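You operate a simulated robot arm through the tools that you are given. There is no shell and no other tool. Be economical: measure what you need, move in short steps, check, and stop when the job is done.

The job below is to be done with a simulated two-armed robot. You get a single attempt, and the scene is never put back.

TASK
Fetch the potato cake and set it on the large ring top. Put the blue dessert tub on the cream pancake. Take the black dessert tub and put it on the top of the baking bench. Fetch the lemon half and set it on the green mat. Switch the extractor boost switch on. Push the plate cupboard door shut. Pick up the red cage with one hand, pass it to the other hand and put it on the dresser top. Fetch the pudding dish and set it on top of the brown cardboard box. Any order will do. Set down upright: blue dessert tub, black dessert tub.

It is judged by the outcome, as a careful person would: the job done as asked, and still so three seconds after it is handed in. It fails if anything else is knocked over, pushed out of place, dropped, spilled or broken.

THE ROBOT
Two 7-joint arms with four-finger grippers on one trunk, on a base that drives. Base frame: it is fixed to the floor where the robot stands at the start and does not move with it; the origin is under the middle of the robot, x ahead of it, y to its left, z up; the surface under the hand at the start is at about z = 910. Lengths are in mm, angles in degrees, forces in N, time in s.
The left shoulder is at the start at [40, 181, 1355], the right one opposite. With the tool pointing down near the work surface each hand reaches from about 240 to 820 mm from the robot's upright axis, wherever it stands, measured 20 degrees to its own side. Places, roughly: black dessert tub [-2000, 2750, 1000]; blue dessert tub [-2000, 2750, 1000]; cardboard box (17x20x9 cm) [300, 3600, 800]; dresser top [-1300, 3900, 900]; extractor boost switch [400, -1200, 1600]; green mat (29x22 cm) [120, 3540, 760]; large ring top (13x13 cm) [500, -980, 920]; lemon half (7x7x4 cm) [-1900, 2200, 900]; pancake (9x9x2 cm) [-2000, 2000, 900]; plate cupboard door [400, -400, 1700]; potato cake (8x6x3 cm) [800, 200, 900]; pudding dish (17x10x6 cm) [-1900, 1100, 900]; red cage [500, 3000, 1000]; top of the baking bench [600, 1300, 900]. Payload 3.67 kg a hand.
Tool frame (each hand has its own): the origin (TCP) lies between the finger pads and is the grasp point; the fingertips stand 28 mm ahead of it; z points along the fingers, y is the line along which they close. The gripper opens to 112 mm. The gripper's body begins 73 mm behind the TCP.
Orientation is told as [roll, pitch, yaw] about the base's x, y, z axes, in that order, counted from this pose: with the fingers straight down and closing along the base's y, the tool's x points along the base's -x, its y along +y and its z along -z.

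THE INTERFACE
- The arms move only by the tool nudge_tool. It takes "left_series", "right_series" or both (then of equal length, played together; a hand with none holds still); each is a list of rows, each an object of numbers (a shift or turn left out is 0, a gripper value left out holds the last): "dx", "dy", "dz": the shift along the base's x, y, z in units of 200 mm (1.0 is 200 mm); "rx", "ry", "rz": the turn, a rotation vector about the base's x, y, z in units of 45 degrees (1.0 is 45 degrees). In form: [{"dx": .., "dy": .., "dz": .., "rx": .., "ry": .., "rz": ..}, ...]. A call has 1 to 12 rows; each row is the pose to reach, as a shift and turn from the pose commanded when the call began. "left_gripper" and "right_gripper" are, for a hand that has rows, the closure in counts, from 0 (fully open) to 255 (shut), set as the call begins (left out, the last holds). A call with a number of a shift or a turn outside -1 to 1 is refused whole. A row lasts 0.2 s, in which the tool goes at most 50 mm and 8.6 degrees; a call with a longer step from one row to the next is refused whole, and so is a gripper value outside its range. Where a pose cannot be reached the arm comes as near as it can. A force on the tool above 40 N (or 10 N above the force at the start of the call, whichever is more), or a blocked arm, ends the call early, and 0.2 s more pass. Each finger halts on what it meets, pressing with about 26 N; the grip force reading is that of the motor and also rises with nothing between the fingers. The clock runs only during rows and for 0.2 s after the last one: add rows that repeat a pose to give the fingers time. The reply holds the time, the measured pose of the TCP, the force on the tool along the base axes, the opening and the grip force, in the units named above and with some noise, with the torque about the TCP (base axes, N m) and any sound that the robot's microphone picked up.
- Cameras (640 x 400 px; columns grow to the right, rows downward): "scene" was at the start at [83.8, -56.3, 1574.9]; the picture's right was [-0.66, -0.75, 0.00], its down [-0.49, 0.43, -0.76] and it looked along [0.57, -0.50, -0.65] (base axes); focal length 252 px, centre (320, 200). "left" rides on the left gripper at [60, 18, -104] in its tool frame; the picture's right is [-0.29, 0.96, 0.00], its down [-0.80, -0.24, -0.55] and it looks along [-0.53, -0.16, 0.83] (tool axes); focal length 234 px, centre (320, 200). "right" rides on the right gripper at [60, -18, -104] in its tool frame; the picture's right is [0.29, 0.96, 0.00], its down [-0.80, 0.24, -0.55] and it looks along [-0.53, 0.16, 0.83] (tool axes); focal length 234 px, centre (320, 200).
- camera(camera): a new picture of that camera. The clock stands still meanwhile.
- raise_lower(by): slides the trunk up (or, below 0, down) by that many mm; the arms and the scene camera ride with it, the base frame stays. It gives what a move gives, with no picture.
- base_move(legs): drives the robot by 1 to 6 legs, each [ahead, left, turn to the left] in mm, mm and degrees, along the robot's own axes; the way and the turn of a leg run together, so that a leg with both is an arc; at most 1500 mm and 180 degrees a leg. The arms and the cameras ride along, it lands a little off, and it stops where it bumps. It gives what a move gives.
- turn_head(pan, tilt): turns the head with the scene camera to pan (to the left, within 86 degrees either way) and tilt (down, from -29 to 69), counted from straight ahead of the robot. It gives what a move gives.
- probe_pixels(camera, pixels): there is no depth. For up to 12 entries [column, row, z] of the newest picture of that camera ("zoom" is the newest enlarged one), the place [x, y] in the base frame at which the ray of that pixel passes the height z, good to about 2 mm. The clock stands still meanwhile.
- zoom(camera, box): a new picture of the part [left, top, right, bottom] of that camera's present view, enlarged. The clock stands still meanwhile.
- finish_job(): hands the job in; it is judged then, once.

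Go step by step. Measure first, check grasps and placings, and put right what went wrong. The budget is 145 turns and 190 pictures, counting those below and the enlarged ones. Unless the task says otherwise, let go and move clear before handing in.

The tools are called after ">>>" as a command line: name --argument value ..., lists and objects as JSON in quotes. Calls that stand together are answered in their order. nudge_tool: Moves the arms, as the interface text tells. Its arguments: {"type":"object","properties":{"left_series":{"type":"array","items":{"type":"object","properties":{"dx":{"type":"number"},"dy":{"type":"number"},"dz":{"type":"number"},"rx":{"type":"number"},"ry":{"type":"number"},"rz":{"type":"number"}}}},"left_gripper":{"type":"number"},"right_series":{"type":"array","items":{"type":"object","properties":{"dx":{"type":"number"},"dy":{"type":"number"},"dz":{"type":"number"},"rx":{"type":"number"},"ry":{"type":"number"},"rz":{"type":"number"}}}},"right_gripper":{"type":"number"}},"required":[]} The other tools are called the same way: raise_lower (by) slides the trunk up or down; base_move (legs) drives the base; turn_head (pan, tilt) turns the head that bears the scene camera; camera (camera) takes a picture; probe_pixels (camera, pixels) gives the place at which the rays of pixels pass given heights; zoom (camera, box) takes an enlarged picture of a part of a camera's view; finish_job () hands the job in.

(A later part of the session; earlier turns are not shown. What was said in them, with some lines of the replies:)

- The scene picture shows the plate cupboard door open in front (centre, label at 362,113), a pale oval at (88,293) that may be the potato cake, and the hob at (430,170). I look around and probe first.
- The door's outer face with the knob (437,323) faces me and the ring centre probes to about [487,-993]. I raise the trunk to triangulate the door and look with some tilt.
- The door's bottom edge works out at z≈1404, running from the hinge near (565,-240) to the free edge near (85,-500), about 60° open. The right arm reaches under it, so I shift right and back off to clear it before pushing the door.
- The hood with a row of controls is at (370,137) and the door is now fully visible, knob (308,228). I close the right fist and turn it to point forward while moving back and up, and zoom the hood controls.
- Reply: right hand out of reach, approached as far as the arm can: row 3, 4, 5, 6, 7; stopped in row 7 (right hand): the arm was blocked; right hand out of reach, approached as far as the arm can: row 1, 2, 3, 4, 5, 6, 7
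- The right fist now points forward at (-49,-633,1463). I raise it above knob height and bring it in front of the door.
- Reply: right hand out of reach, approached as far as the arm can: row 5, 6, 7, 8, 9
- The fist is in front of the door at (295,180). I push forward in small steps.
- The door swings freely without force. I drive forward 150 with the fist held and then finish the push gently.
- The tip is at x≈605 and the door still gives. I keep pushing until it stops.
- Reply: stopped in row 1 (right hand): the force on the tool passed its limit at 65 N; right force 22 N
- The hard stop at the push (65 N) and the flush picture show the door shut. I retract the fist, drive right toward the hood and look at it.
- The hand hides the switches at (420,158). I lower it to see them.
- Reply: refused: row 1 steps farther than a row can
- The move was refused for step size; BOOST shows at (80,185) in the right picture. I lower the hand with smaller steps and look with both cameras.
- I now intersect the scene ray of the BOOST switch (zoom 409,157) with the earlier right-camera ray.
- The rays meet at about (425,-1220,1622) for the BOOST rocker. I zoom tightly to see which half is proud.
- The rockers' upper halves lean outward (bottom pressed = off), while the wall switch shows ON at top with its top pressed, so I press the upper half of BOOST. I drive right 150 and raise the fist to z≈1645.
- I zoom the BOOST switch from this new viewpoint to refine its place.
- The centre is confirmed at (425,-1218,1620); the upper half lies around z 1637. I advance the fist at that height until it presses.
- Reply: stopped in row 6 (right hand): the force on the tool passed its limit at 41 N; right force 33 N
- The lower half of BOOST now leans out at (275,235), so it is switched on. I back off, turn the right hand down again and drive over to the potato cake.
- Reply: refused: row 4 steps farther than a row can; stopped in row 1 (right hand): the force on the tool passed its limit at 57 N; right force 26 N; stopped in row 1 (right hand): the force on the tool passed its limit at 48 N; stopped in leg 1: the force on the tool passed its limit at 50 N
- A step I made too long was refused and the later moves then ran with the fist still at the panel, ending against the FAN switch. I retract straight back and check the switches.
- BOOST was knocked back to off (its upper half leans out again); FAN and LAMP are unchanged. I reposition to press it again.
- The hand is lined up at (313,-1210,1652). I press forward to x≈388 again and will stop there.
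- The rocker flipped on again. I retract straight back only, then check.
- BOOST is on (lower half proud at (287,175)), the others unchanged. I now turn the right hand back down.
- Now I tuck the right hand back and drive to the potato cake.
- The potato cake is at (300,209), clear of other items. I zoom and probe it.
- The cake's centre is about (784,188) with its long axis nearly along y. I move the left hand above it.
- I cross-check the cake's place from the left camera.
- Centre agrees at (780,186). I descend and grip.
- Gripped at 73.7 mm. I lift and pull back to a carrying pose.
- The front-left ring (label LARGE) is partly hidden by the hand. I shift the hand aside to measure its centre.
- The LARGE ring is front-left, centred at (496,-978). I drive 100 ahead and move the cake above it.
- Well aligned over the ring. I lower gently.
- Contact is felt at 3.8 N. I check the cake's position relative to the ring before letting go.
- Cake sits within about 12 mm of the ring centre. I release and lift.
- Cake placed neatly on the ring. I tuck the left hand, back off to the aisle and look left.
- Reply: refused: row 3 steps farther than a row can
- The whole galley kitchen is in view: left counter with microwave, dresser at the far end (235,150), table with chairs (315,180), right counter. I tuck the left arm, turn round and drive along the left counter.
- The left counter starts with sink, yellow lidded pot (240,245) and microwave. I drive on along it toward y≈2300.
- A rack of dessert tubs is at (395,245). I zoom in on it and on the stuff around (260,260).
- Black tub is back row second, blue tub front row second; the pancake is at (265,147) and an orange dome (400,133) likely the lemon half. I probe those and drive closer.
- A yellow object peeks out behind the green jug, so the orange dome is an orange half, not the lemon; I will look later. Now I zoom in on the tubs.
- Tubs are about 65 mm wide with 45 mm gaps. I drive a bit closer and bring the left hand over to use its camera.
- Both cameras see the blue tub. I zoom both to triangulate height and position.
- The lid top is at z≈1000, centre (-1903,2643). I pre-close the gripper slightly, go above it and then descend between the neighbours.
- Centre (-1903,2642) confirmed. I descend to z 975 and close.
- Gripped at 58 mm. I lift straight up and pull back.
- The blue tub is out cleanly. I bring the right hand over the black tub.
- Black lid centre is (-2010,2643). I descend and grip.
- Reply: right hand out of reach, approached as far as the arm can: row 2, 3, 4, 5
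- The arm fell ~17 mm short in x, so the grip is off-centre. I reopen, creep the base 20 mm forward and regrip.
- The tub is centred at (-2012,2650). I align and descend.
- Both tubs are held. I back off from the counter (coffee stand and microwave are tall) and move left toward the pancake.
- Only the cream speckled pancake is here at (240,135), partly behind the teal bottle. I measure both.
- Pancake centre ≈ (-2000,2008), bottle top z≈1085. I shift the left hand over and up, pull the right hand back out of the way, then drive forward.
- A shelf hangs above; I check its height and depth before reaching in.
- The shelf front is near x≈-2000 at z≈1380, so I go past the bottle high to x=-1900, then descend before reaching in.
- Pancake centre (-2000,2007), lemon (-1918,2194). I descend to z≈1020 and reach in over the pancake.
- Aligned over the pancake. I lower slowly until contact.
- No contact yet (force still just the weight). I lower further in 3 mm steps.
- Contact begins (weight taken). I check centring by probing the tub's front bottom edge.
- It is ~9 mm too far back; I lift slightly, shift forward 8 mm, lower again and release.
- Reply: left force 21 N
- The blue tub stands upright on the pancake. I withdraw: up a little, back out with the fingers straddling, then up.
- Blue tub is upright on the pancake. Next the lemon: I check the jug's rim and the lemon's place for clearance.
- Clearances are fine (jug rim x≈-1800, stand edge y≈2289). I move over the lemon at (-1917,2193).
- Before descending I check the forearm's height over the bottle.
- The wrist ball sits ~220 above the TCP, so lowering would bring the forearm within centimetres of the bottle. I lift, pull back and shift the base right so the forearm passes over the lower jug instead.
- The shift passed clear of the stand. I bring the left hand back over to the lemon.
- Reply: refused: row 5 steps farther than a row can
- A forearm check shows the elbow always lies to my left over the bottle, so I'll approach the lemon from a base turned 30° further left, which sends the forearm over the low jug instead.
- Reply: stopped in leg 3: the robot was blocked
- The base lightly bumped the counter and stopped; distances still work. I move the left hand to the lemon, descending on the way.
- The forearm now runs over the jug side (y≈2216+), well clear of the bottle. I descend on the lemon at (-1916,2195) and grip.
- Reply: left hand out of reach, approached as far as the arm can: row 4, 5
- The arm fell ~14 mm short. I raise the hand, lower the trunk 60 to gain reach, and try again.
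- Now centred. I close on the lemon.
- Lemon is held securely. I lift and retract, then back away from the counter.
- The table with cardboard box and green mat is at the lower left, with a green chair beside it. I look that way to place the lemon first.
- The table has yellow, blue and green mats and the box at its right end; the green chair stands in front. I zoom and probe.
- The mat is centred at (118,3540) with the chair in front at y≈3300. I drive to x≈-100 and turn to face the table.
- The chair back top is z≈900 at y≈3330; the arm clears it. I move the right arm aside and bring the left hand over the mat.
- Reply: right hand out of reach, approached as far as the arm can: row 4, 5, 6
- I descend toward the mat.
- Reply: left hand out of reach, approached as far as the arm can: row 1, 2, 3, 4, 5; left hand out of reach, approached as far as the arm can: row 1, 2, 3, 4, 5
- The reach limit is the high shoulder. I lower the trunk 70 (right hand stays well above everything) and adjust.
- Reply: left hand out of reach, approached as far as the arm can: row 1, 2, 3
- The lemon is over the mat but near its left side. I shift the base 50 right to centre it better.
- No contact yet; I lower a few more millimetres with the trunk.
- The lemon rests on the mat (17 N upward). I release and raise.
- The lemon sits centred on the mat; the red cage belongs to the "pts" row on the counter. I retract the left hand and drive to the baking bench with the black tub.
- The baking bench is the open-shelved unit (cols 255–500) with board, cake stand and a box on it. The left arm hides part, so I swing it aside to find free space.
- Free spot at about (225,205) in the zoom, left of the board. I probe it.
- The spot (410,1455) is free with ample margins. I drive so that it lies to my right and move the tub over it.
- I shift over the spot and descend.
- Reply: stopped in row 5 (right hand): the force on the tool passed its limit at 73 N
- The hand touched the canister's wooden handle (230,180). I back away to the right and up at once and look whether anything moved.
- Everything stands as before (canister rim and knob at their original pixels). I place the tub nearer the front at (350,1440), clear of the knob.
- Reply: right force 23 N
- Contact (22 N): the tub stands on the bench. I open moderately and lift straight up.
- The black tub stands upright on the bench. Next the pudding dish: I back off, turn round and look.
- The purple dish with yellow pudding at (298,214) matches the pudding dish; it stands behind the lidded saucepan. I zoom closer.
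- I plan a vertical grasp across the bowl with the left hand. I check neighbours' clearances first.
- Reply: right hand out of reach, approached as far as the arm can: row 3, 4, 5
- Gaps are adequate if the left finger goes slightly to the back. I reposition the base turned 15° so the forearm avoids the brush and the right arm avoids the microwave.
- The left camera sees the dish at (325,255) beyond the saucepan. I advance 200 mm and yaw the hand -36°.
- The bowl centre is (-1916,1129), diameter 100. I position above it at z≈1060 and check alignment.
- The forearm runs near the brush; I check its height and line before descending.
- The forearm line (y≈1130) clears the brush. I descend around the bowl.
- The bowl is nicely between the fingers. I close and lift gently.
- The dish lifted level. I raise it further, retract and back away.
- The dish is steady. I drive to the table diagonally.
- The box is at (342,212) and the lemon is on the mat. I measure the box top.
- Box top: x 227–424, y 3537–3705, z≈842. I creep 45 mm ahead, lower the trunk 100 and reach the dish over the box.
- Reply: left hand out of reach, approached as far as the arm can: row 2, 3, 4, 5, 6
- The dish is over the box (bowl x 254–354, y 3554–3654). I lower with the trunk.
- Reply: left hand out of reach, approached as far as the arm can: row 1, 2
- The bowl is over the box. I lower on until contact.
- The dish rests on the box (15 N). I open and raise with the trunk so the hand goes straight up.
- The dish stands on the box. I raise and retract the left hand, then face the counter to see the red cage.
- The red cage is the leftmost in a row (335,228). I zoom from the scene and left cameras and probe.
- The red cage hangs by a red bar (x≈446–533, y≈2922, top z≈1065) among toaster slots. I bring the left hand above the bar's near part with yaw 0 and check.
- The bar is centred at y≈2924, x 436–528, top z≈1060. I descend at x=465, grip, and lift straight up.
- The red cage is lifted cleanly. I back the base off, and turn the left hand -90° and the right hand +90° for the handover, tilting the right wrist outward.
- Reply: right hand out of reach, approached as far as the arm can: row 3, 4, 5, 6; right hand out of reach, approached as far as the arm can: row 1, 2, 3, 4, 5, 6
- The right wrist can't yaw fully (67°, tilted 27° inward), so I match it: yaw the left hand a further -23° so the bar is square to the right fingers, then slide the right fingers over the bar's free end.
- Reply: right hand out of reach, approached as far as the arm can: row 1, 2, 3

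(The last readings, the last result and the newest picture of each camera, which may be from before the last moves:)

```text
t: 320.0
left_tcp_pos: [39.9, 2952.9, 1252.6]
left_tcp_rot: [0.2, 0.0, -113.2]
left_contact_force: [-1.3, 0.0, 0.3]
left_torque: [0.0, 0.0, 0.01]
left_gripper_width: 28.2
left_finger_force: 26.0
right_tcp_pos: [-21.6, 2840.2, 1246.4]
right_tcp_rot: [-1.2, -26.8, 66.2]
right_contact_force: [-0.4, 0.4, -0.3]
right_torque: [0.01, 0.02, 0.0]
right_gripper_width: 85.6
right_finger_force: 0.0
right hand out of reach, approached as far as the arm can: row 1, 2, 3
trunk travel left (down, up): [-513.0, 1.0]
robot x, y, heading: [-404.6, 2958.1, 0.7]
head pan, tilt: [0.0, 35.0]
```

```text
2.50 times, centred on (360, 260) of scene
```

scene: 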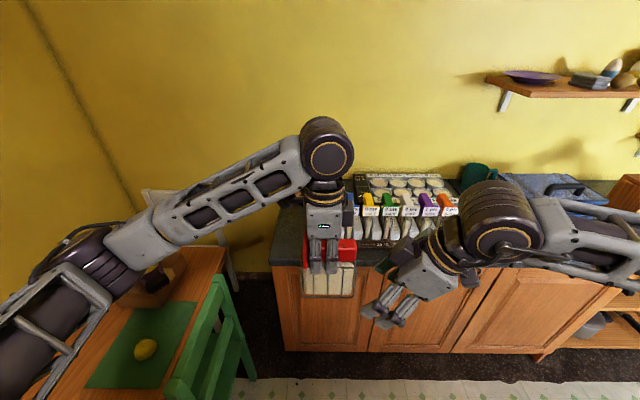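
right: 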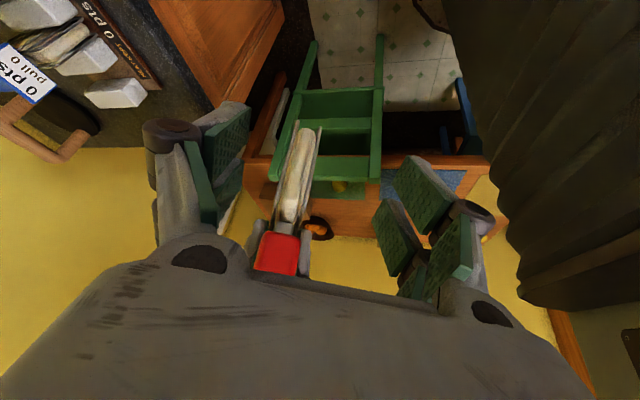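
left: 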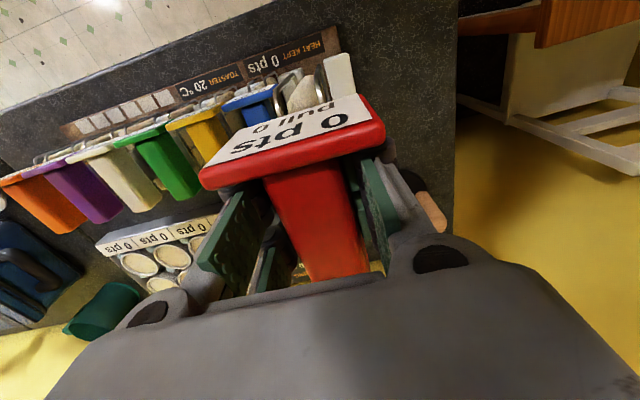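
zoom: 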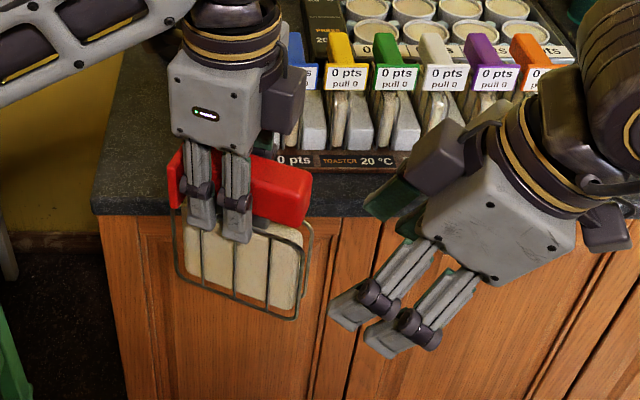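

The right camera shows the bar end (275,255) between its fingers, slightly off. I bring the left hand's bar to the right hand's grasp point.

>>> nudge_tool --left_series '[{"dx": -0.055, "dy": 0.024, "dz": -0.02}, {"dx": -0.1, "dy": -0.08, "dz": -0.02}, {"dx": -0.15, "dy": -0.2, "dz": -0.02}, {"dx": -0.197, "dy": -0.307, "dz": -0.02}]'

>>> camera --camera "right"

>>> zoom --camera "scene" --box '[260, 160, 460, 320]'

```text
t: 321.0
left_tcp_pos: [2.4, 2891.8, 1248.8]
left_tcp_rot: [0.1, 0.0, -113.1]
left_contact_force: [0.1, -0.5, -0.8]
left_torque: [-0.02, 0.01, -0.03]
left_gripper_width: 28.3
left_finger_force: 25.7
right_tcp_pos: [-20.6, 2840.9, 1246.1]
right_tcp_rot: [-1.3, -26.8, 66.3]
right_contact_force: [0.0, -0.5, -0.7]
right_torque: [-0.01, -0.02, 0.0]
right_gripper_width: 85.9
right_finger_force: 0.0
trunk travel left (down, up): [-513.0, 1.0]
robot x, y, heading: [-406.2, 2960.3, 0.7]
head pan, tilt: [0.0, 35.0]
```

```text
29 pictures are left
```

right: 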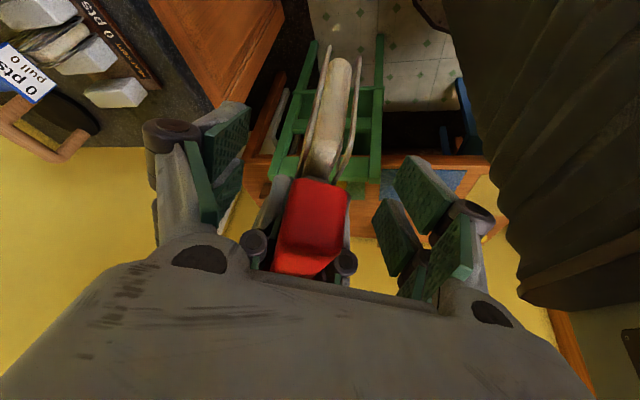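

```text
2.50 times, centred on (360, 240) of scene
```

zoom: 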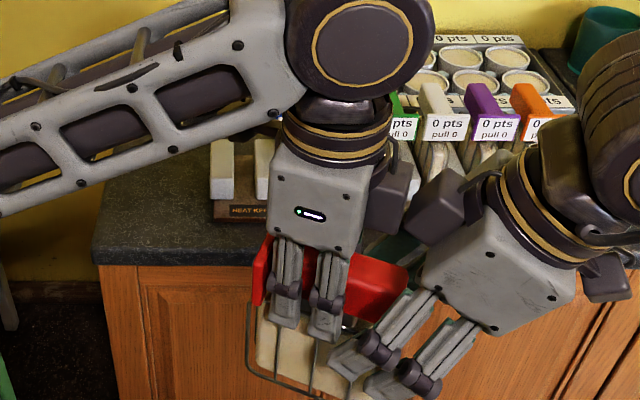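

The bar end lies centred between the right pads. I push it 5 mm further in and close the right hand.

>>> nudge_tool --left_series '[{"dx": -0.01, "dy": -0.025}, {"dx": -0.012, "dy": -0.03}]'

>>> nudge_tool --right_series '[{"dz": 0}, {"dz": 0}, {"dz": 0}, {"dz": 0}]' --right_gripper 255

>>> camera --camera "right"

```text
t: 321.5
left_tcp_pos: [0.8, 2889.7, 1247.7]
left_tcp_rot: [0.1, 0.3, -112.7]
left_contact_force: [1.3, 5.0, -0.2]
left_torque: [-0.38, 0.16, -0.07]
left_gripper_width: 28.2
left_finger_force: 26.2
right_tcp_pos: [-18.8, 2837.5, 1245.4]
right_tcp_rot: [-1.5, -26.6, 66.0]
right_contact_force: [-1.8, -4.9, 0.3]
right_torque: [0.43, -0.15, 0.02]
right_gripper_width: 85.8
right_finger_force: 0.1
trunk travel left (down, up): [-513.0, 1.0]
robot x, y, heading: [-407.7, 2955.7, 0.7]
head pan, tilt: [0.0, 35.0]
stopped in row 2 (left hand): the force on the tool passed its limit at 45 N (the readings are from after the stop); the commanded pose is now the measured one
```

```text
t: 322.5
left_tcp_pos: [2.7, 2890.9, 1249.0]
left_tcp_rot: [0.1, 0.3, -112.5]
left_contact_force: [11.9, 5.0, -4.5]
left_torque: [-0.3, -0.24, 0.5]
left_gripper_width: 28.2
left_finger_force: 26.2
right_tcp_pos: [-20.1, 2839.7, 1245.7]
right_tcp_rot: [-1.4, -26.4, 66.0]
right_contact_force: [-12.1, -5.1, 3.9]
right_torque: [0.49, 0.14, 0.03]
right_gripper_width: 52.9
right_finger_force: 25.8
trunk travel left (down, up): [-513.0, 1.0]
robot x, y, heading: [-409.8, 2957.2, 0.6]
head pan, tilt: [0.0, 35.0]
```

```text
27 pictures are left
```

right: 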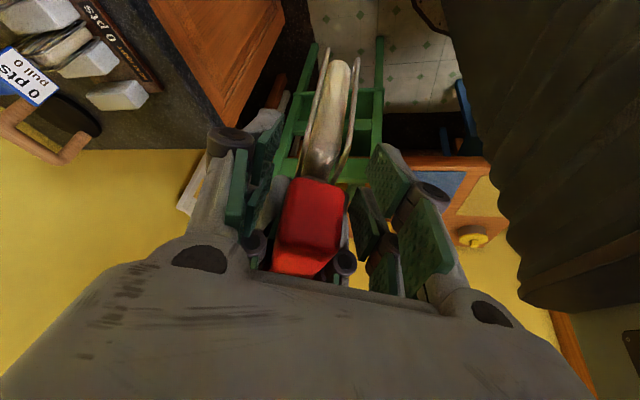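

The right hand closed on the left hand's fingers (52.9 mm) because its tips slant under them. I reopen, back it along its own axis 28 mm so only the bar end lies at the tips, and close again.

>>> nudge_tool --right_series '[{"dz": 0}, {"dz": 0}, {"dx": -0.012, "dy": -0.03, "dz": 0.06}, {"dx": -0.025, "dy": -0.058, "dz": 0.125}, {"dx": -0.025, "dy": -0.058, "dz": 0.125}]' --right_gripper 90

>>> nudge_tool --left_series '[{"dx": -0.008, "dy": -0.018}, {"dx": -0.012, "dy": -0.028}]'

>>> nudge_tool --right_series '[{"dz": 0}, {"dz": 0}, {"dz": 0}, {"dz": 0}]' --right_gripper 255

>>> camera --camera "right"

>>> zoom --camera "scene" --box '[260, 160, 460, 320]'

```text
t: 323.7
left_tcp_pos: [1.1, 2889.2, 1248.0]
left_tcp_rot: [0.1, 0.4, -112.7]
left_contact_force: [-0.8, 0.6, -0.5]
left_torque: [0.0, 0.03, 0.02]
left_gripper_width: 28.4
left_finger_force: 25.6
right_tcp_pos: [-25.8, 2830.8, 1264.5]
right_tcp_rot: [-1.5, -26.5, 65.8]
right_contact_force: [-0.8, 1.0, 0.5]
right_torque: [-0.02, -0.02, 0.04]
right_gripper_width: 72.6
right_finger_force: 0.1
right hand out of reach, approached as far as the arm can: row 4, 5
trunk travel left (down, up): [-513.0, 1.0]
robot x, y, heading: [-408.2, 2955.8, 0.3]
head pan, tilt: [0.0, 35.0]
```

```text
t: 324.3
left_tcp_pos: [-0.5, 2884.2, 1247.9]
left_tcp_rot: [0.0, 0.4, -112.8]
left_contact_force: [-0.8, 0.2, -0.4]
left_torque: [0.0, 0.01, -0.03]
left_gripper_width: 28.4
left_finger_force: 25.5
right_tcp_pos: [-24.3, 2830.7, 1264.4]
right_tcp_rot: [-1.5, -26.5, 65.9]
right_contact_force: [0.0, 0.0, -0.2]
right_torque: [0.02, 0.0, -0.01]
right_gripper_width: 72.5
right_finger_force: 0.0
trunk travel left (down, up): [-513.0, 1.0]
robot x, y, heading: [-409.3, 2956.4, 0.6]
head pan, tilt: [0.0, 35.0]
```

```text
t: 325.2
left_tcp_pos: [1.7, 2884.3, 1247.8]
left_tcp_rot: [0.3, 0.3, -112.4]
left_contact_force: [2.2, -0.8, -0.5]
left_torque: [0.03, 0.19, -0.3]
left_gripper_width: 28.2
left_finger_force: 26.0
right_tcp_pos: [-28.4, 2833.4, 1263.5]
right_tcp_rot: [-1.3, -26.5, 66.3]
right_contact_force: [-2.0, 1.2, 0.6]
right_torque: [-0.03, -0.14, 0.41]
right_gripper_width: 41.8
right_finger_force: 26.1
trunk travel left (down, up): [-513.0, 1.0]
robot x, y, heading: [-402.6, 2955.2, 0.3]
head pan, tilt: [0.0, 35.0]
stopped in row 4 (left hand): the force on the tool passed its limit at 41 N (the readings are from after the stop); the commanded pose is now the measured one
```

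```text
26 pictures are left
```

right: 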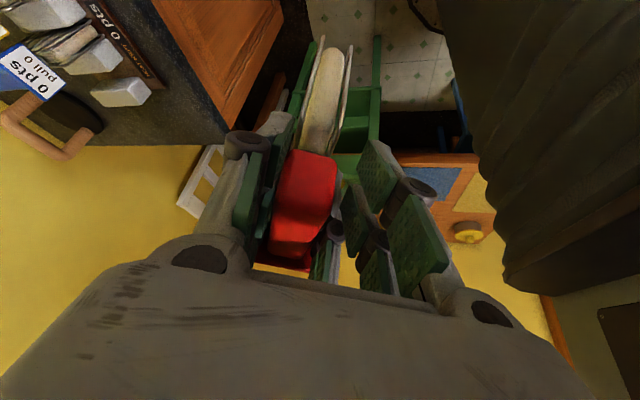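

```text
2.50 times, centred on (360, 240) of scene
```

zoom: 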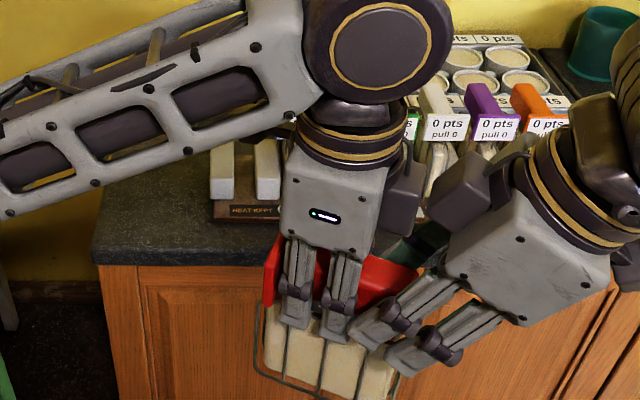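

Still 41.8 mm: one right finger meets a left finger knuckle (330,240). I reopen, shift the right hand 18 mm outward along the bar so it takes only the free end, and close.

>>> nudge_tool --right_series '[{"dz": 0}, {"dz": 0}, {"dx": -0.015, "dy": -0.04}, {"dx": -0.03, "dy": -0.09}, {"dx": -0.03, "dy": -0.09}]' --right_gripper 90

>>> nudge_tool --right_series '[{"dz": 0}, {"dz": 0}, {"dz": 0}, {"dz": 0}]' --right_gripper 255

>>> camera --camera "right"

>>> turn_head --pan 80 --tilt 30

>>> camera --camera "scene"

>>> probe_pixels --camera "scene" --pixels '[[100, 250, 900], [160, 250, 900], [220, 250, 900], [100, 300, 900], [160, 300, 900], [220, 300, 900], [160, 340, 900], [60, 280, 900]]'

```text
t: 326.4
left_tcp_pos: [0.6, 2884.4, 1247.6]
left_tcp_rot: [0.3, 0.2, -112.3]
left_contact_force: [0.1, 0.0, -0.6]
left_torque: [0.01, -0.01, 0.0]
left_gripper_width: 28.2
left_finger_force: 26.9
right_tcp_pos: [-27.2, 2832.1, 1264.0]
right_tcp_rot: [-1.2, -26.6, 66.1]
right_contact_force: [0.2, 0.3, 0.5]
right_torque: [0.01, 0.02, -0.01]
right_gripper_width: 72.7
right_finger_force: 0.1
right hand out of reach, approached as far as the arm can: row 3, 4, 5
trunk travel left (down, up): [-513.0, 1.0]
robot x, y, heading: [-412.1, 2960.4, 0.6]
head pan, tilt: [0.0, 35.0]
```

```text
t: 327.4
left_tcp_pos: [1.6, 2884.3, 1247.5]
left_tcp_rot: [0.3, 0.3, -112.5]
left_contact_force: [4.9, -0.3, -2.6]
left_torque: [0.13, 0.16, -0.51]
left_gripper_width: 28.0
left_finger_force: 25.9
right_tcp_pos: [-28.3, 2832.4, 1263.6]
right_tcp_rot: [-1.3, -26.5, 66.3]
right_contact_force: [-5.0, 0.4, 1.4]
right_torque: [-0.06, -0.1, 0.7]
right_gripper_width: 41.5
right_finger_force: 26.1
trunk travel left (down, up): [-513.0, 1.0]
robot x, y, heading: [-403.6, 2960.7, 0.5]
head pan, tilt: [0.0, 35.0]
```

```text
24 pictures are left
```

right: 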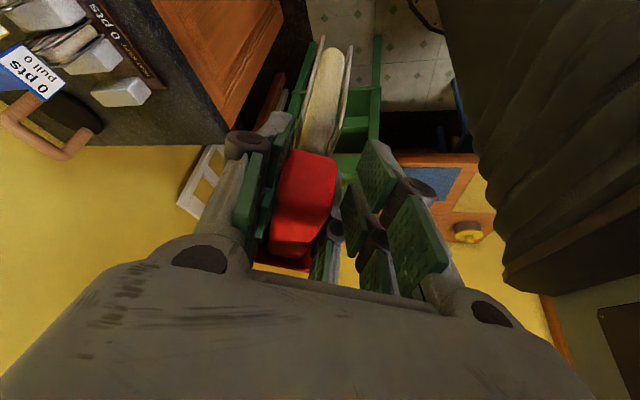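

```text
t: 328.9
left_tcp_pos: [0.7, 2884.1, 1246.9]
left_tcp_rot: [0.3, 0.3, -112.5]
left_contact_force: [9.2, -1.5, -5.3]
left_torque: [0.14, 0.08, -0.5]
left_gripper_width: 28.2
left_finger_force: 26.3
right_tcp_pos: [-28.2, 2832.0, 1264.6]
right_tcp_rot: [-1.1, -26.5, 66.2]
right_contact_force: [-9.2, 0.6, 4.7]
right_torque: [0.08, -0.05, 1.01]
right_gripper_width: 41.1
right_finger_force: 26.2
trunk travel left (down, up): [-513.0, 1.0]
robot x, y, heading: [-407.0, 2959.1, 0.6]
head pan, tilt: [80.0, 30.0]
```

```text
23 pictures are left
```

scene: 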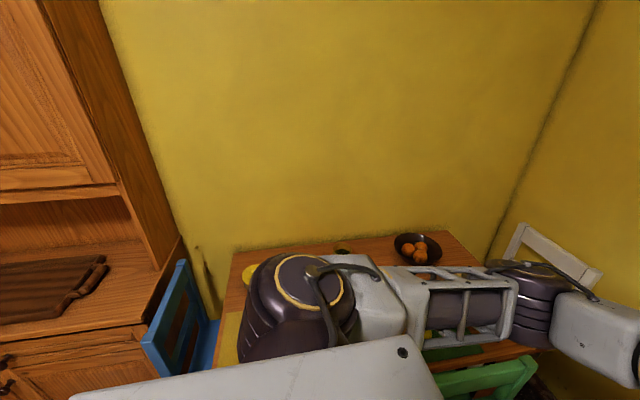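

```text
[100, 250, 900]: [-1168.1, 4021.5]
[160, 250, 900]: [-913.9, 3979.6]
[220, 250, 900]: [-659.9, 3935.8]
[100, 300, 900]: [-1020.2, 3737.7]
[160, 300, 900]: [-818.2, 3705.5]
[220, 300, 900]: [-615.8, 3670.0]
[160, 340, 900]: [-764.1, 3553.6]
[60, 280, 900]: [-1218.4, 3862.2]
```

The right arm is at its limit and did not move, so instead I shift the left hand (with cage) 17 mm the other way, then close the right on the bar's free end.

>>> nudge_tool --right_series '[{"dz": 0}, {"dz": 0}, {"dz": 0}]' --right_gripper 110

>>> nudge_tool --left_series '[{"dx": 0.017, "dy": 0.04}, {"dx": 0.034, "dy": 0.08}, {"dx": 0.034, "dy": 0.08}]'

>>> nudge_tool --right_series '[{"dz": 0}, {"dz": 0}, {"dz": 0}, {"dz": 0}]' --right_gripper 255

>>> camera --camera "right"

```text
t: 329.7
left_tcp_pos: [1.5, 2884.1, 1247.6]
left_tcp_rot: [0.3, 0.3, -112.5]
left_contact_force: [1.0, 0.4, -1.2]
left_torque: [-0.04, 0.0, 0.03]
left_gripper_width: 28.1
left_finger_force: 25.9
right_tcp_pos: [-27.1, 2832.3, 1265.1]
right_tcp_rot: [-1.2, -26.6, 66.1]
right_contact_force: [0.8, 0.1, 0.2]
right_torque: [0.02, 0.02, 0.01]
right_gripper_width: 63.8
right_finger_force: 0.1
trunk travel left (down, up): [-513.0, 1.0]
robot x, y, heading: [-406.3, 2959.1, 0.2]
head pan, tilt: [80.0, 30.0]
```

```text
t: 330.5
left_tcp_pos: [7.7, 2899.3, 1247.2]
left_tcp_rot: [0.2, 0.4, -112.3]
left_contact_force: [0.2, -0.3, -0.1]
left_torque: [0.0, 0.0, 0.0]
left_gripper_width: 28.5
left_finger_force: 26.5
right_tcp_pos: [-28.4, 2831.1, 1265.0]
right_tcp_rot: [-1.2, -26.6, 66.3]
right_contact_force: [0.3, -0.4, 0.7]
right_torque: [0.02, 0.02, 0.04]
right_gripper_width: 64.0
right_finger_force: 0.1
trunk travel left (down, up): [-513.0, 1.0]
robot x, y, heading: [-411.2, 2959.3, 0.5]
head pan, tilt: [80.0, 30.0]
```

```text
t: 331.5
left_tcp_pos: [6.6, 2900.5, 1247.3]
left_tcp_rot: [0.0, 0.4, -112.6]
left_contact_force: [-24.2, 24.1, 1.4]
left_torque: [-0.01, -0.02, -1.56]
left_gripper_width: 28.9
left_finger_force: 25.7
right_tcp_pos: [-25.3, 2831.0, 1265.3]
right_tcp_rot: [-1.4, -26.5, 66.0]
right_contact_force: [24.2, -22.0, -1.3]
right_torque: [-0.51, -0.35, -0.94]
right_gripper_width: 29.3
right_finger_force: 25.8
trunk travel left (down, up): [-513.0, 1.0]
robot x, y, heading: [-405.2, 2958.0, 0.6]
head pan, tilt: [80.0, 30.0]
```

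```text
22 pictures are left
```

right: 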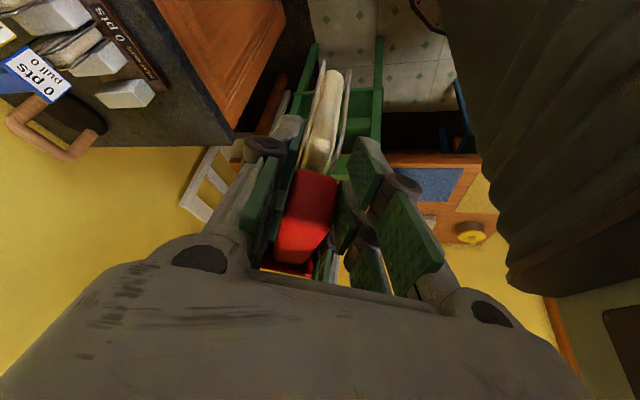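

The right hand now holds the bar (29.3 mm). I release with the left, lift it clear, and drive to the dresser.

>>> nudge_tool --left_series '[{"dz": 0}, {"dz": 0}, {"dz": 0}, {"dz": 0.15}, {"dz": 0.3}, {"dz": 0.45}, {"dz": 0.5, "dy": 0.15}, {"dz": 0.5, "dy": 0.35}, {"dz": 0.5, "dy": 0.55}, {"dz": 0.5, "dy": 0.75}]' --left_gripper 0

>>> base_move --legs '[[0, 0, 89.5], [0, 640, 0], [300, 0, 0]]'

>>> turn_head --pan 0 --tilt 45

>>> camera --camera "scene"

>>> probe_pixels --camera "scene" --pixels '[[320, 200, 900], [360, 200, 900], [400, 200, 900], [440, 200, 900], [320, 250, 900], [360, 250, 900], [400, 250, 900], [440, 250, 900], [320, 160, 900], [400, 160, 900], [280, 250, 900], [240, 250, 900]]'

>>> camera --camera "right"

```text
t: 333.7
left_tcp_pos: [8.9, 3054.6, 1349.3]
left_tcp_rot: [0.3, 0.2, -112.4]
left_contact_force: [-0.1, 0.9, 0.2]
left_torque: [-0.02, -0.02, -0.02]
left_gripper_width: 112.1
left_finger_force: 0.0
right_tcp_pos: [-28.7, 2835.0, 1265.2]
right_tcp_rot: [-1.2, -26.4, 66.3]
right_contact_force: [1.1, 1.1, 0.1]
right_torque: [-0.05, -0.03, 0.02]
right_gripper_width: 29.3
right_finger_force: 25.8
trunk travel left (down, up): [-513.0, 1.0]
robot x, y, heading: [-406.5, 2955.8, 0.6]
head pan, tilt: [80.0, 30.0]
```

```text
t: 343.4
left_tcp_pos: [-1168.2, 3657.7, 1349.1]
left_tcp_rot: [0.4, 0.4, -21.5]
left_contact_force: [0.0, 0.1, 0.1]
left_torque: [0.02, -0.02, -0.02]
left_gripper_width: 112.0
left_finger_force: 0.1
right_tcp_pos: [-948.8, 3625.1, 1265.1]
right_tcp_rot: [-1.3, -26.7, 157.2]
right_contact_force: [-1.2, 0.1, -0.7]
right_torque: [0.0, -0.02, -0.03]
right_gripper_width: 29.0
right_finger_force: 26.2
trunk travel left (down, up): [-513.0, 1.0]
robot x, y, heading: [-1064.8, 3246.1, 91.3]
head pan, tilt: [80.0, 30.0]
```

```text
t: 344.9
left_tcp_pos: [-1167.7, 3659.5, 1347.1]
left_tcp_rot: [0.3, 0.3, -21.7]
left_contact_force: [0.0, -0.3, -0.1]
left_torque: [0.02, -0.01, 0.01]
left_gripper_width: 112.3
left_finger_force: 0.0
right_tcp_pos: [-947.7, 3627.9, 1264.6]
right_tcp_rot: [-1.2, -26.6, 157.0]
right_contact_force: [-0.3, 0.0, -0.7]
right_torque: [-0.06, -0.01, 0.01]
right_gripper_width: 29.0
right_finger_force: 25.6
trunk travel left (down, up): [-513.0, 1.0]
robot x, y, heading: [-1069.7, 3245.4, 91.5]
head pan, tilt: [0.0, 45.0]
```

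```text
21 pictures are left
```

scene: 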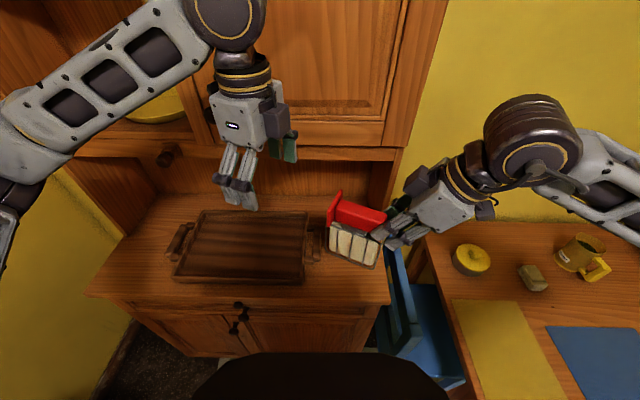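

```text
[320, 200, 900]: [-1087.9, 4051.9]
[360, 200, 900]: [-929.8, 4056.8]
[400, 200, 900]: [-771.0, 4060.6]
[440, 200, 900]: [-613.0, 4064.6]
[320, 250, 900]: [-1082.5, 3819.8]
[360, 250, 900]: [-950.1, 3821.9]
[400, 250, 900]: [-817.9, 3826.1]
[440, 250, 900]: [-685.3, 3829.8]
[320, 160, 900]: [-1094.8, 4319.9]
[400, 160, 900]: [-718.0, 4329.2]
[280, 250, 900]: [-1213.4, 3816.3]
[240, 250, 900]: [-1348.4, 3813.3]
```

```text
20 pictures are left
```

right: 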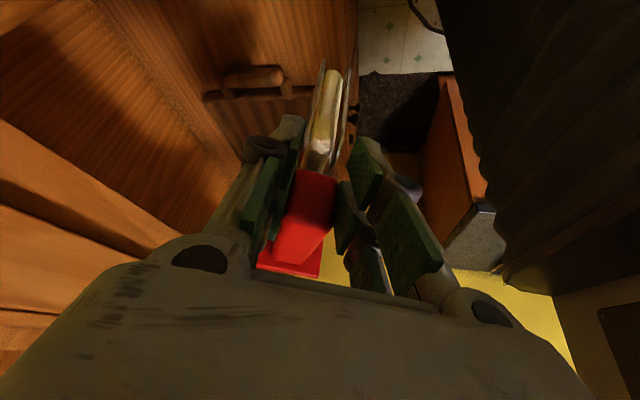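

The cage is held by the right hand over the dresser's edge; the free strip right of the tray is x -1085…-870. I tuck the left hand back, move in, and lower most of the way with the trunk.

>>> nudge_tool --left_series '[{"dy": -0.2}, {"dy": -0.4}, {"dy": -0.6}, {"dy": -0.8}]'

>>> base_move --legs '[[100, -15, 0]]'

>>> nudge_tool --right_series '[{"dy": 0.1}, {"dy": 0.2}, {"dy": 0.22}]'

>>> raise_lower --by -190

>>> zoom --camera "scene" --box '[280, 150, 440, 270]'

>>> probe_pixels --camera "zoom" --pixels '[[320, 200, 900], [320, 260, 900], [320, 300, 900], [400, 300, 900], [250, 300, 900], [320, 340, 900]]'

>>> camera --camera "right"

```text
t: 345.9
left_tcp_pos: [-1167.2, 3498.6, 1348.8]
left_tcp_rot: [0.3, 0.3, -21.5]
left_contact_force: [0.0, 0.6, -0.8]
left_torque: [0.0, 0.05, 0.03]
left_gripper_width: 111.9
left_finger_force: 0.0
right_tcp_pos: [-948.4, 3626.6, 1264.6]
right_tcp_rot: [-1.2, -26.6, 157.0]
right_contact_force: [0.7, 0.3, -1.0]
right_torque: [0.03, -0.07, 0.0]
right_gripper_width: 29.3
right_finger_force: 26.0
trunk travel left (down, up): [-513.0, 1.0]
robot x, y, heading: [-1071.7, 3247.2, 91.4]
head pan, tilt: [0.0, 45.0]
```

```text
t: 347.1
left_tcp_pos: [-1156.1, 3597.1, 1349.8]
left_tcp_rot: [0.4, 0.4, -21.7]
left_contact_force: [-0.4, -0.2, -0.2]
left_torque: [0.01, -0.03, 0.0]
left_gripper_width: 111.9
left_finger_force: 0.0
right_tcp_pos: [-936.8, 3725.3, 1265.1]
right_tcp_rot: [-1.3, -26.7, 157.1]
right_contact_force: [0.8, -0.7, -0.5]
right_torque: [0.01, -0.02, -0.03]
right_gripper_width: 29.2
right_finger_force: 26.1
trunk travel left (down, up): [-513.0, 1.0]
robot x, y, heading: [-1055.1, 3343.9, 91.3]
head pan, tilt: [0.0, 45.0]
```

```text
t: 347.9
left_tcp_pos: [-1155.3, 3602.3, 1349.6]
left_tcp_rot: [0.2, 0.2, -21.7]
left_contact_force: [0.2, -0.5, -0.6]
left_torque: [-0.05, -0.01, -0.01]
left_gripper_width: 111.9
left_finger_force: 0.1
right_tcp_pos: [-935.5, 3728.9, 1263.6]
right_tcp_rot: [-1.0, -26.6, 157.0]
right_contact_force: [0.0, 0.0, 0.0]
right_torque: [0.0, -0.02, 0.03]
right_gripper_width: 29.1
right_finger_force: 26.0
right hand out of reach, approached as far as the arm can: row 1, 2, 3
trunk travel left (down, up): [-513.0, 1.0]
robot x, y, heading: [-1054.3, 3349.2, 91.6]
head pan, tilt: [0.0, 45.0]
```

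```text
t: 350.0
left_tcp_pos: [-1155.1, 3599.7, 1158.8]
left_tcp_rot: [0.3, 0.2, -21.7]
left_contact_force: [1.0, -0.5, -0.3]
left_torque: [-0.02, 0.0, 0.04]
left_gripper_width: 112.0
left_finger_force: 0.0
right_tcp_pos: [-935.0, 3727.2, 1075.9]
right_tcp_rot: [-1.1, -26.6, 157.1]
right_contact_force: [0.2, -0.5, 0.0]
right_torque: [-0.01, -0.01, 0.04]
right_gripper_width: 29.3
right_finger_force: 26.6
trunk travel left (down, up): [-323.0, 191.0]
robot x, y, heading: [-1054.8, 3348.4, 91.4]
head pan, tilt: [0.0, 45.0]
```

```text
3.33 times, centred on (360, 210) of scene
```

zoom: 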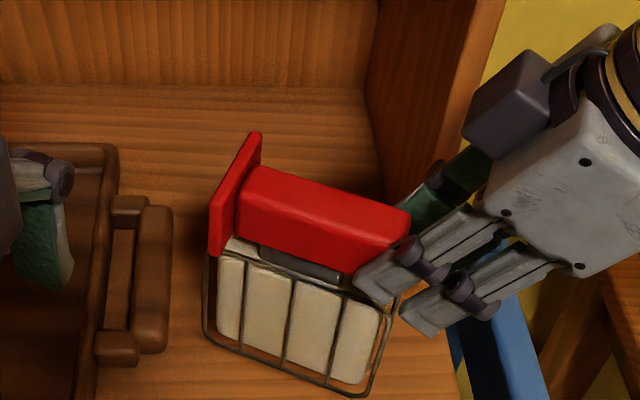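

```text
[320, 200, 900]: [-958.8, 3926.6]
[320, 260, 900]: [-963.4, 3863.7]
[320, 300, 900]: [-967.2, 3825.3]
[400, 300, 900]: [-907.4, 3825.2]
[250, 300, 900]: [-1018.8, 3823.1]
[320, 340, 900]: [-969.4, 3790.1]
```

```text
18 pictures are left
```

right: 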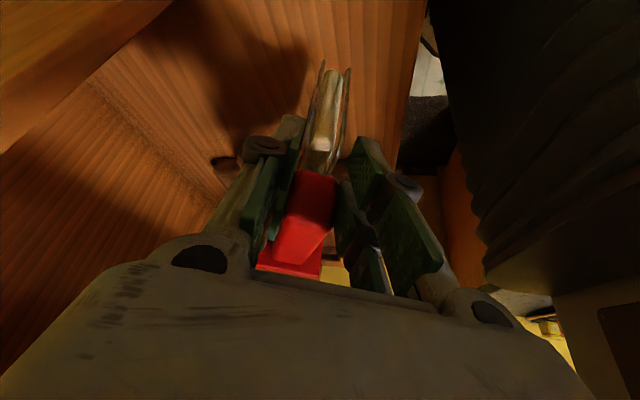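

The cage hangs about 30 mm above the free part of the dresser top. I lower in steps watching the force.

>>> raise_lower --by -18

>>> raise_lower --by -5

>>> raise_lower --by -4

>>> raise_lower --by -4

>>> zoom --camera "scene" --box '[280, 150, 440, 270]'

```text
t: 350.6
left_tcp_pos: [-1154.8, 3600.2, 1140.8]
left_tcp_rot: [0.3, 0.3, -21.6]
left_contact_force: [0.2, -1.0, -0.2]
left_torque: [0.03, 0.02, 0.02]
left_gripper_width: 112.0
left_finger_force: 0.0
right_tcp_pos: [-935.9, 3728.2, 1057.0]
right_tcp_rot: [-1.2, -26.6, 157.0]
right_contact_force: [0.6, 0.0, -0.2]
right_torque: [-0.02, -0.05, -0.01]
right_gripper_width: 29.4
right_finger_force: 26.2
trunk travel left (down, up): [-305.0, 209.0]
robot x, y, heading: [-1054.5, 3347.6, 91.3]
head pan, tilt: [0.0, 45.0]
```

```text
t: 351.1
left_tcp_pos: [-1157.1, 3600.5, 1136.9]
left_tcp_rot: [0.3, 0.3, -21.6]
left_contact_force: [-0.4, -0.3, 0.7]
left_torque: [-0.01, 0.03, 0.0]
left_gripper_width: 111.8
left_finger_force: 0.0
right_tcp_pos: [-935.0, 3728.6, 1051.5]
right_tcp_rot: [-1.2, -26.6, 156.9]
right_contact_force: [-0.2, -0.3, -0.8]
right_torque: [0.0, 0.0, 0.02]
right_gripper_width: 29.2
right_finger_force: 26.5
trunk travel left (down, up): [-300.0, 214.0]
robot x, y, heading: [-1059.1, 3344.6, 91.5]
head pan, tilt: [0.0, 45.0]
```

```text
t: 351.7
left_tcp_pos: [-1156.0, 3600.7, 1132.8]
left_tcp_rot: [0.2, 0.2, -21.5]
left_contact_force: [-0.4, 0.5, -0.7]
left_torque: [0.0, -0.01, 0.03]
left_gripper_width: 112.2
left_finger_force: 0.0
right_tcp_pos: [-936.8, 3727.4, 1048.7]
right_tcp_rot: [-1.2, -26.5, 156.9]
right_contact_force: [0.1, 0.1, -0.9]
right_torque: [-0.01, -0.04, -0.02]
right_gripper_width: 29.0
right_finger_force: 26.4
trunk travel left (down, up): [-296.0, 218.0]
robot x, y, heading: [-1053.7, 3347.7, 91.4]
head pan, tilt: [0.0, 45.0]
```

```text
t: 352.2
left_tcp_pos: [-1155.3, 3600.0, 1128.4]
left_tcp_rot: [0.2, 0.3, -21.6]
left_contact_force: [-0.4, 0.0, -0.4]
left_torque: [-0.03, -0.06, -0.01]
left_gripper_width: 111.9
left_finger_force: 0.0
right_tcp_pos: [-935.6, 3727.3, 1044.4]
right_tcp_rot: [-1.2, -26.6, 157.0]
right_contact_force: [0.5, -0.6, -0.6]
right_torque: [-0.01, -0.04, 0.02]
right_gripper_width: 29.3
right_finger_force: 25.7
trunk travel left (down, up): [-292.0, 222.0]
robot x, y, heading: [-1055.3, 3345.1, 91.4]
head pan, tilt: [0.0, 45.0]
```

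```text
3.33 times, centred on (360, 210) of scene
5 turns are left
```

zoom: 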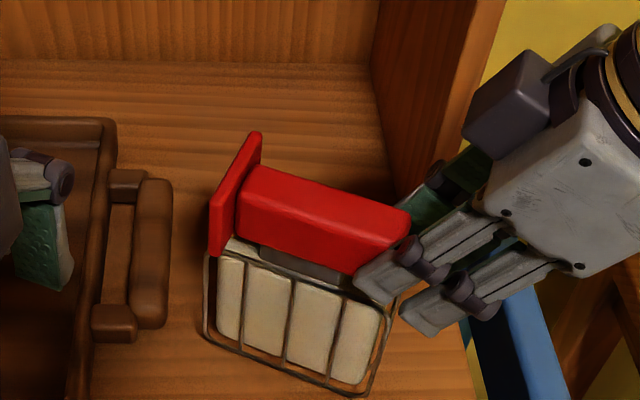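

No contact yet, five turns left. I lower further in 4 mm steps.

>>> raise_lower --by -4

>>> raise_lower --by -4

>>> raise_lower --by -4

>>> raise_lower --by -4

>>> raise_lower --by -4

>>> zoom --camera "scene" --box '[280, 150, 440, 270]'

```text
t: 352.7
left_tcp_pos: [-1154.8, 3600.7, 1124.3]
left_tcp_rot: [0.4, 0.3, -21.6]
left_contact_force: [-0.2, 0.2, -0.6]
left_torque: [0.02, 0.01, 0.01]
left_gripper_width: 112.0
left_finger_force: 0.1
right_tcp_pos: [-936.4, 3728.2, 1039.4]
right_tcp_rot: [-1.3, -26.7, 156.9]
right_contact_force: [0.1, 0.0, -0.3]
right_torque: [0.0, -0.03, -0.01]
right_gripper_width: 29.3
right_finger_force: 25.3
trunk travel left (down, up): [-288.0, 226.0]
robot x, y, heading: [-1053.8, 3351.9, 91.5]
head pan, tilt: [0.0, 45.0]
```

```text
t: 353.3
left_tcp_pos: [-1154.8, 3600.8, 1120.4]
left_tcp_rot: [0.3, 0.3, -21.7]
left_contact_force: [-0.2, -0.4, -0.2]
left_torque: [0.02, 0.01, 0.03]
left_gripper_width: 112.0
left_finger_force: 0.1
right_tcp_pos: [-937.1, 3728.8, 1036.0]
right_tcp_rot: [-1.2, -26.6, 156.9]
right_contact_force: [0.7, -0.1, 0.2]
right_torque: [0.0, -0.04, 0.0]
right_gripper_width: 29.0
right_finger_force: 25.8
trunk travel left (down, up): [-284.0, 230.0]
robot x, y, heading: [-1055.5, 3349.1, 91.3]
head pan, tilt: [0.0, 45.0]
```

```text
t: 353.8
left_tcp_pos: [-1156.1, 3599.3, 1116.7]
left_tcp_rot: [0.3, 0.2, -21.6]
left_contact_force: [-0.4, -0.4, -0.1]
left_torque: [0.06, -0.01, -0.02]
left_gripper_width: 111.9
left_finger_force: 0.1
right_tcp_pos: [-936.1, 3727.7, 1032.2]
right_tcp_rot: [-1.2, -26.6, 157.1]
right_contact_force: [-0.6, -0.4, 0.1]
right_torque: [0.02, -0.02, -0.01]
right_gripper_width: 29.1
right_finger_force: 26.4
trunk travel left (down, up): [-280.0, 234.0]
robot x, y, heading: [-1052.9, 3348.9, 91.5]
head pan, tilt: [0.0, 45.0]
```

```text
t: 354.3
left_tcp_pos: [-1155.3, 3600.3, 1111.9]
left_tcp_rot: [0.3, 0.3, -21.7]
left_contact_force: [0.4, -1.0, 0.7]
left_torque: [-0.03, -0.01, 0.01]
left_gripper_width: 112.0
left_finger_force: 0.1
right_tcp_pos: [-936.5, 3728.2, 1029.0]
right_tcp_rot: [-1.2, -26.6, 157.1]
right_contact_force: [-0.1, -0.7, -1.1]
right_torque: [-0.01, -0.04, -0.01]
right_gripper_width: 29.1
right_finger_force: 26.0
trunk travel left (down, up): [-276.0, 238.0]
robot x, y, heading: [-1054.2, 3350.5, 91.4]
head pan, tilt: [0.0, 45.0]
```

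```text
t: 354.9
left_tcp_pos: [-1155.9, 3598.9, 1109.6]
left_tcp_rot: [0.3, 0.3, -21.6]
left_contact_force: [0.6, 0.0, -0.2]
left_torque: [0.01, 0.04, 0.01]
left_gripper_width: 112.1
left_finger_force: 0.0
right_tcp_pos: [-936.8, 3727.2, 1024.7]
right_tcp_rot: [-1.4, -26.7, 157.1]
right_contact_force: [3.0, 0.5, 17.0]
right_torque: [-0.05, -0.08, 0.0]
right_gripper_width: 29.1
right_finger_force: 25.8
trunk travel left (down, up): [-272.0, 242.0]
robot x, y, heading: [-1053.5, 3348.7, 91.5]
head pan, tilt: [0.0, 45.0]
```

```text
3.33 times, centred on (360, 210) of scene
4 turns are left
```

zoom: 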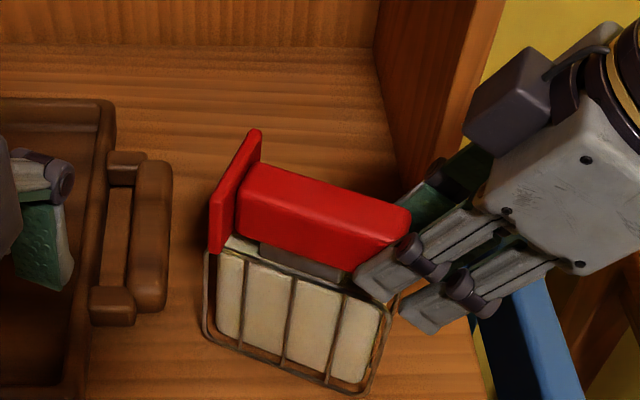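

The cage stands on the dresser (17 N). I open the right hand gently, raise straight up with the trunk, and check.

>>> nudge_tool --right_series '[{"dz": 0}, {"dz": 0}, {"dz": 0}]' --right_gripper 110

>>> raise_lower --by 200

>>> camera --camera "scene"

>>> zoom --camera "scene" --box '[280, 190, 440, 310]'

```text
t: 355.7
left_tcp_pos: [-1155.6, 3600.7, 1109.0]
left_tcp_rot: [0.3, 0.3, -21.6]
left_contact_force: [-0.4, 0.2, -0.4]
left_torque: [-0.04, 0.0, 0.01]
left_gripper_width: 112.1
left_finger_force: 0.0
right_tcp_pos: [-936.6, 3726.9, 1024.3]
right_tcp_rot: [-1.1, -26.6, 157.1]
right_contact_force: [-0.4, -0.2, 0.1]
right_torque: [-0.03, 0.0, 0.01]
right_gripper_width: 63.9
right_finger_force: 0.0
trunk travel left (down, up): [-272.0, 242.0]
robot x, y, heading: [-1054.8, 3349.7, 91.3]
head pan, tilt: [0.0, 45.0]
```

```text
t: 357.8
left_tcp_pos: [-1154.7, 3600.0, 1308.8]
left_tcp_rot: [0.2, 0.3, -21.6]
left_contact_force: [0.4, 1.0, -0.1]
left_torque: [-0.02, -0.02, -0.01]
left_gripper_width: 112.0
left_finger_force: 0.1
right_tcp_pos: [-936.1, 3728.2, 1224.7]
right_tcp_rot: [-1.2, -26.6, 157.0]
right_contact_force: [0.1, -0.4, 0.9]
right_torque: [0.0, -0.01, 0.02]
right_gripper_width: 63.7
right_finger_force: 0.1
trunk travel left (down, up): [-472.0, 42.0]
robot x, y, heading: [-1053.1, 3345.3, 91.5]
head pan, tilt: [0.0, 45.0]
```

```text
15 pictures are left
```

scene: 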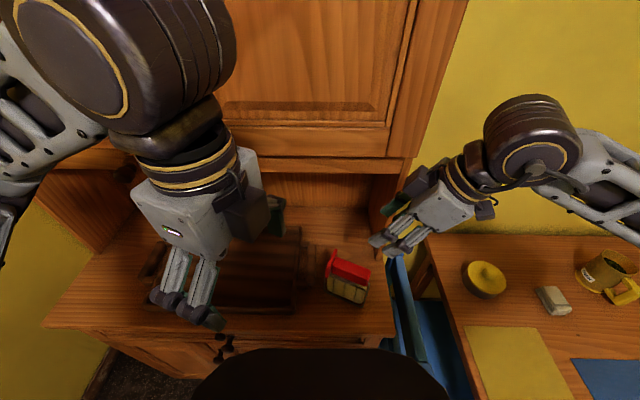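

```text
3.33 times, centred on (360, 250) of scene
3 turns are left
```

zoom: 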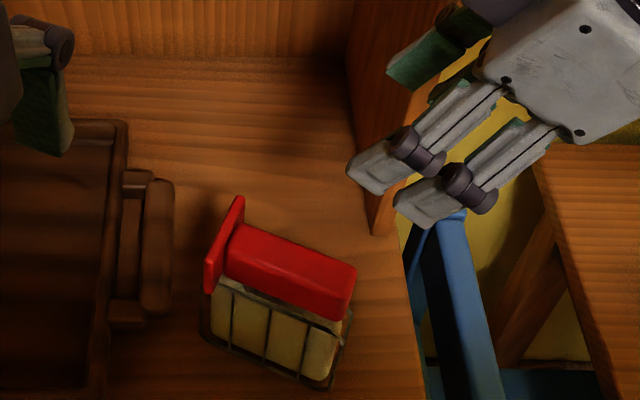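

The red cage stands on the dresser top at (345,275) with both hands clear of it, and the other tasks were checked as they were done. I hand the job in.

>>> finish_job

```text
The job is handed in.
```

All eight tasks are done and the job is handed in. I checked each one by picture or force reading as I finished it, but did not go back round the room at the end.

- **Potato cake:** on the large ring.
- **Blue tub:** upright on the pancake.
- **Black tub:** upright on the top of the baking bench.
- **Lemon half:** on the green mat.
- **Extractor boost switch:** on. My hand knocked it back off once, so I pressed it again. The lamp and fan switches did not change.
- **Plate cupboard door:** shut.
- **Red cage:** lifted with the left hand, passed to the right, and standing on the dresser top.
- **Pudding dish:** on the cardboard box.

There were two other light contacts. The base bumped the left counter and stopped, and my hand touched the crank of the grinder on the baking bench. In the picture afterwards, the grinder was back where it had been.
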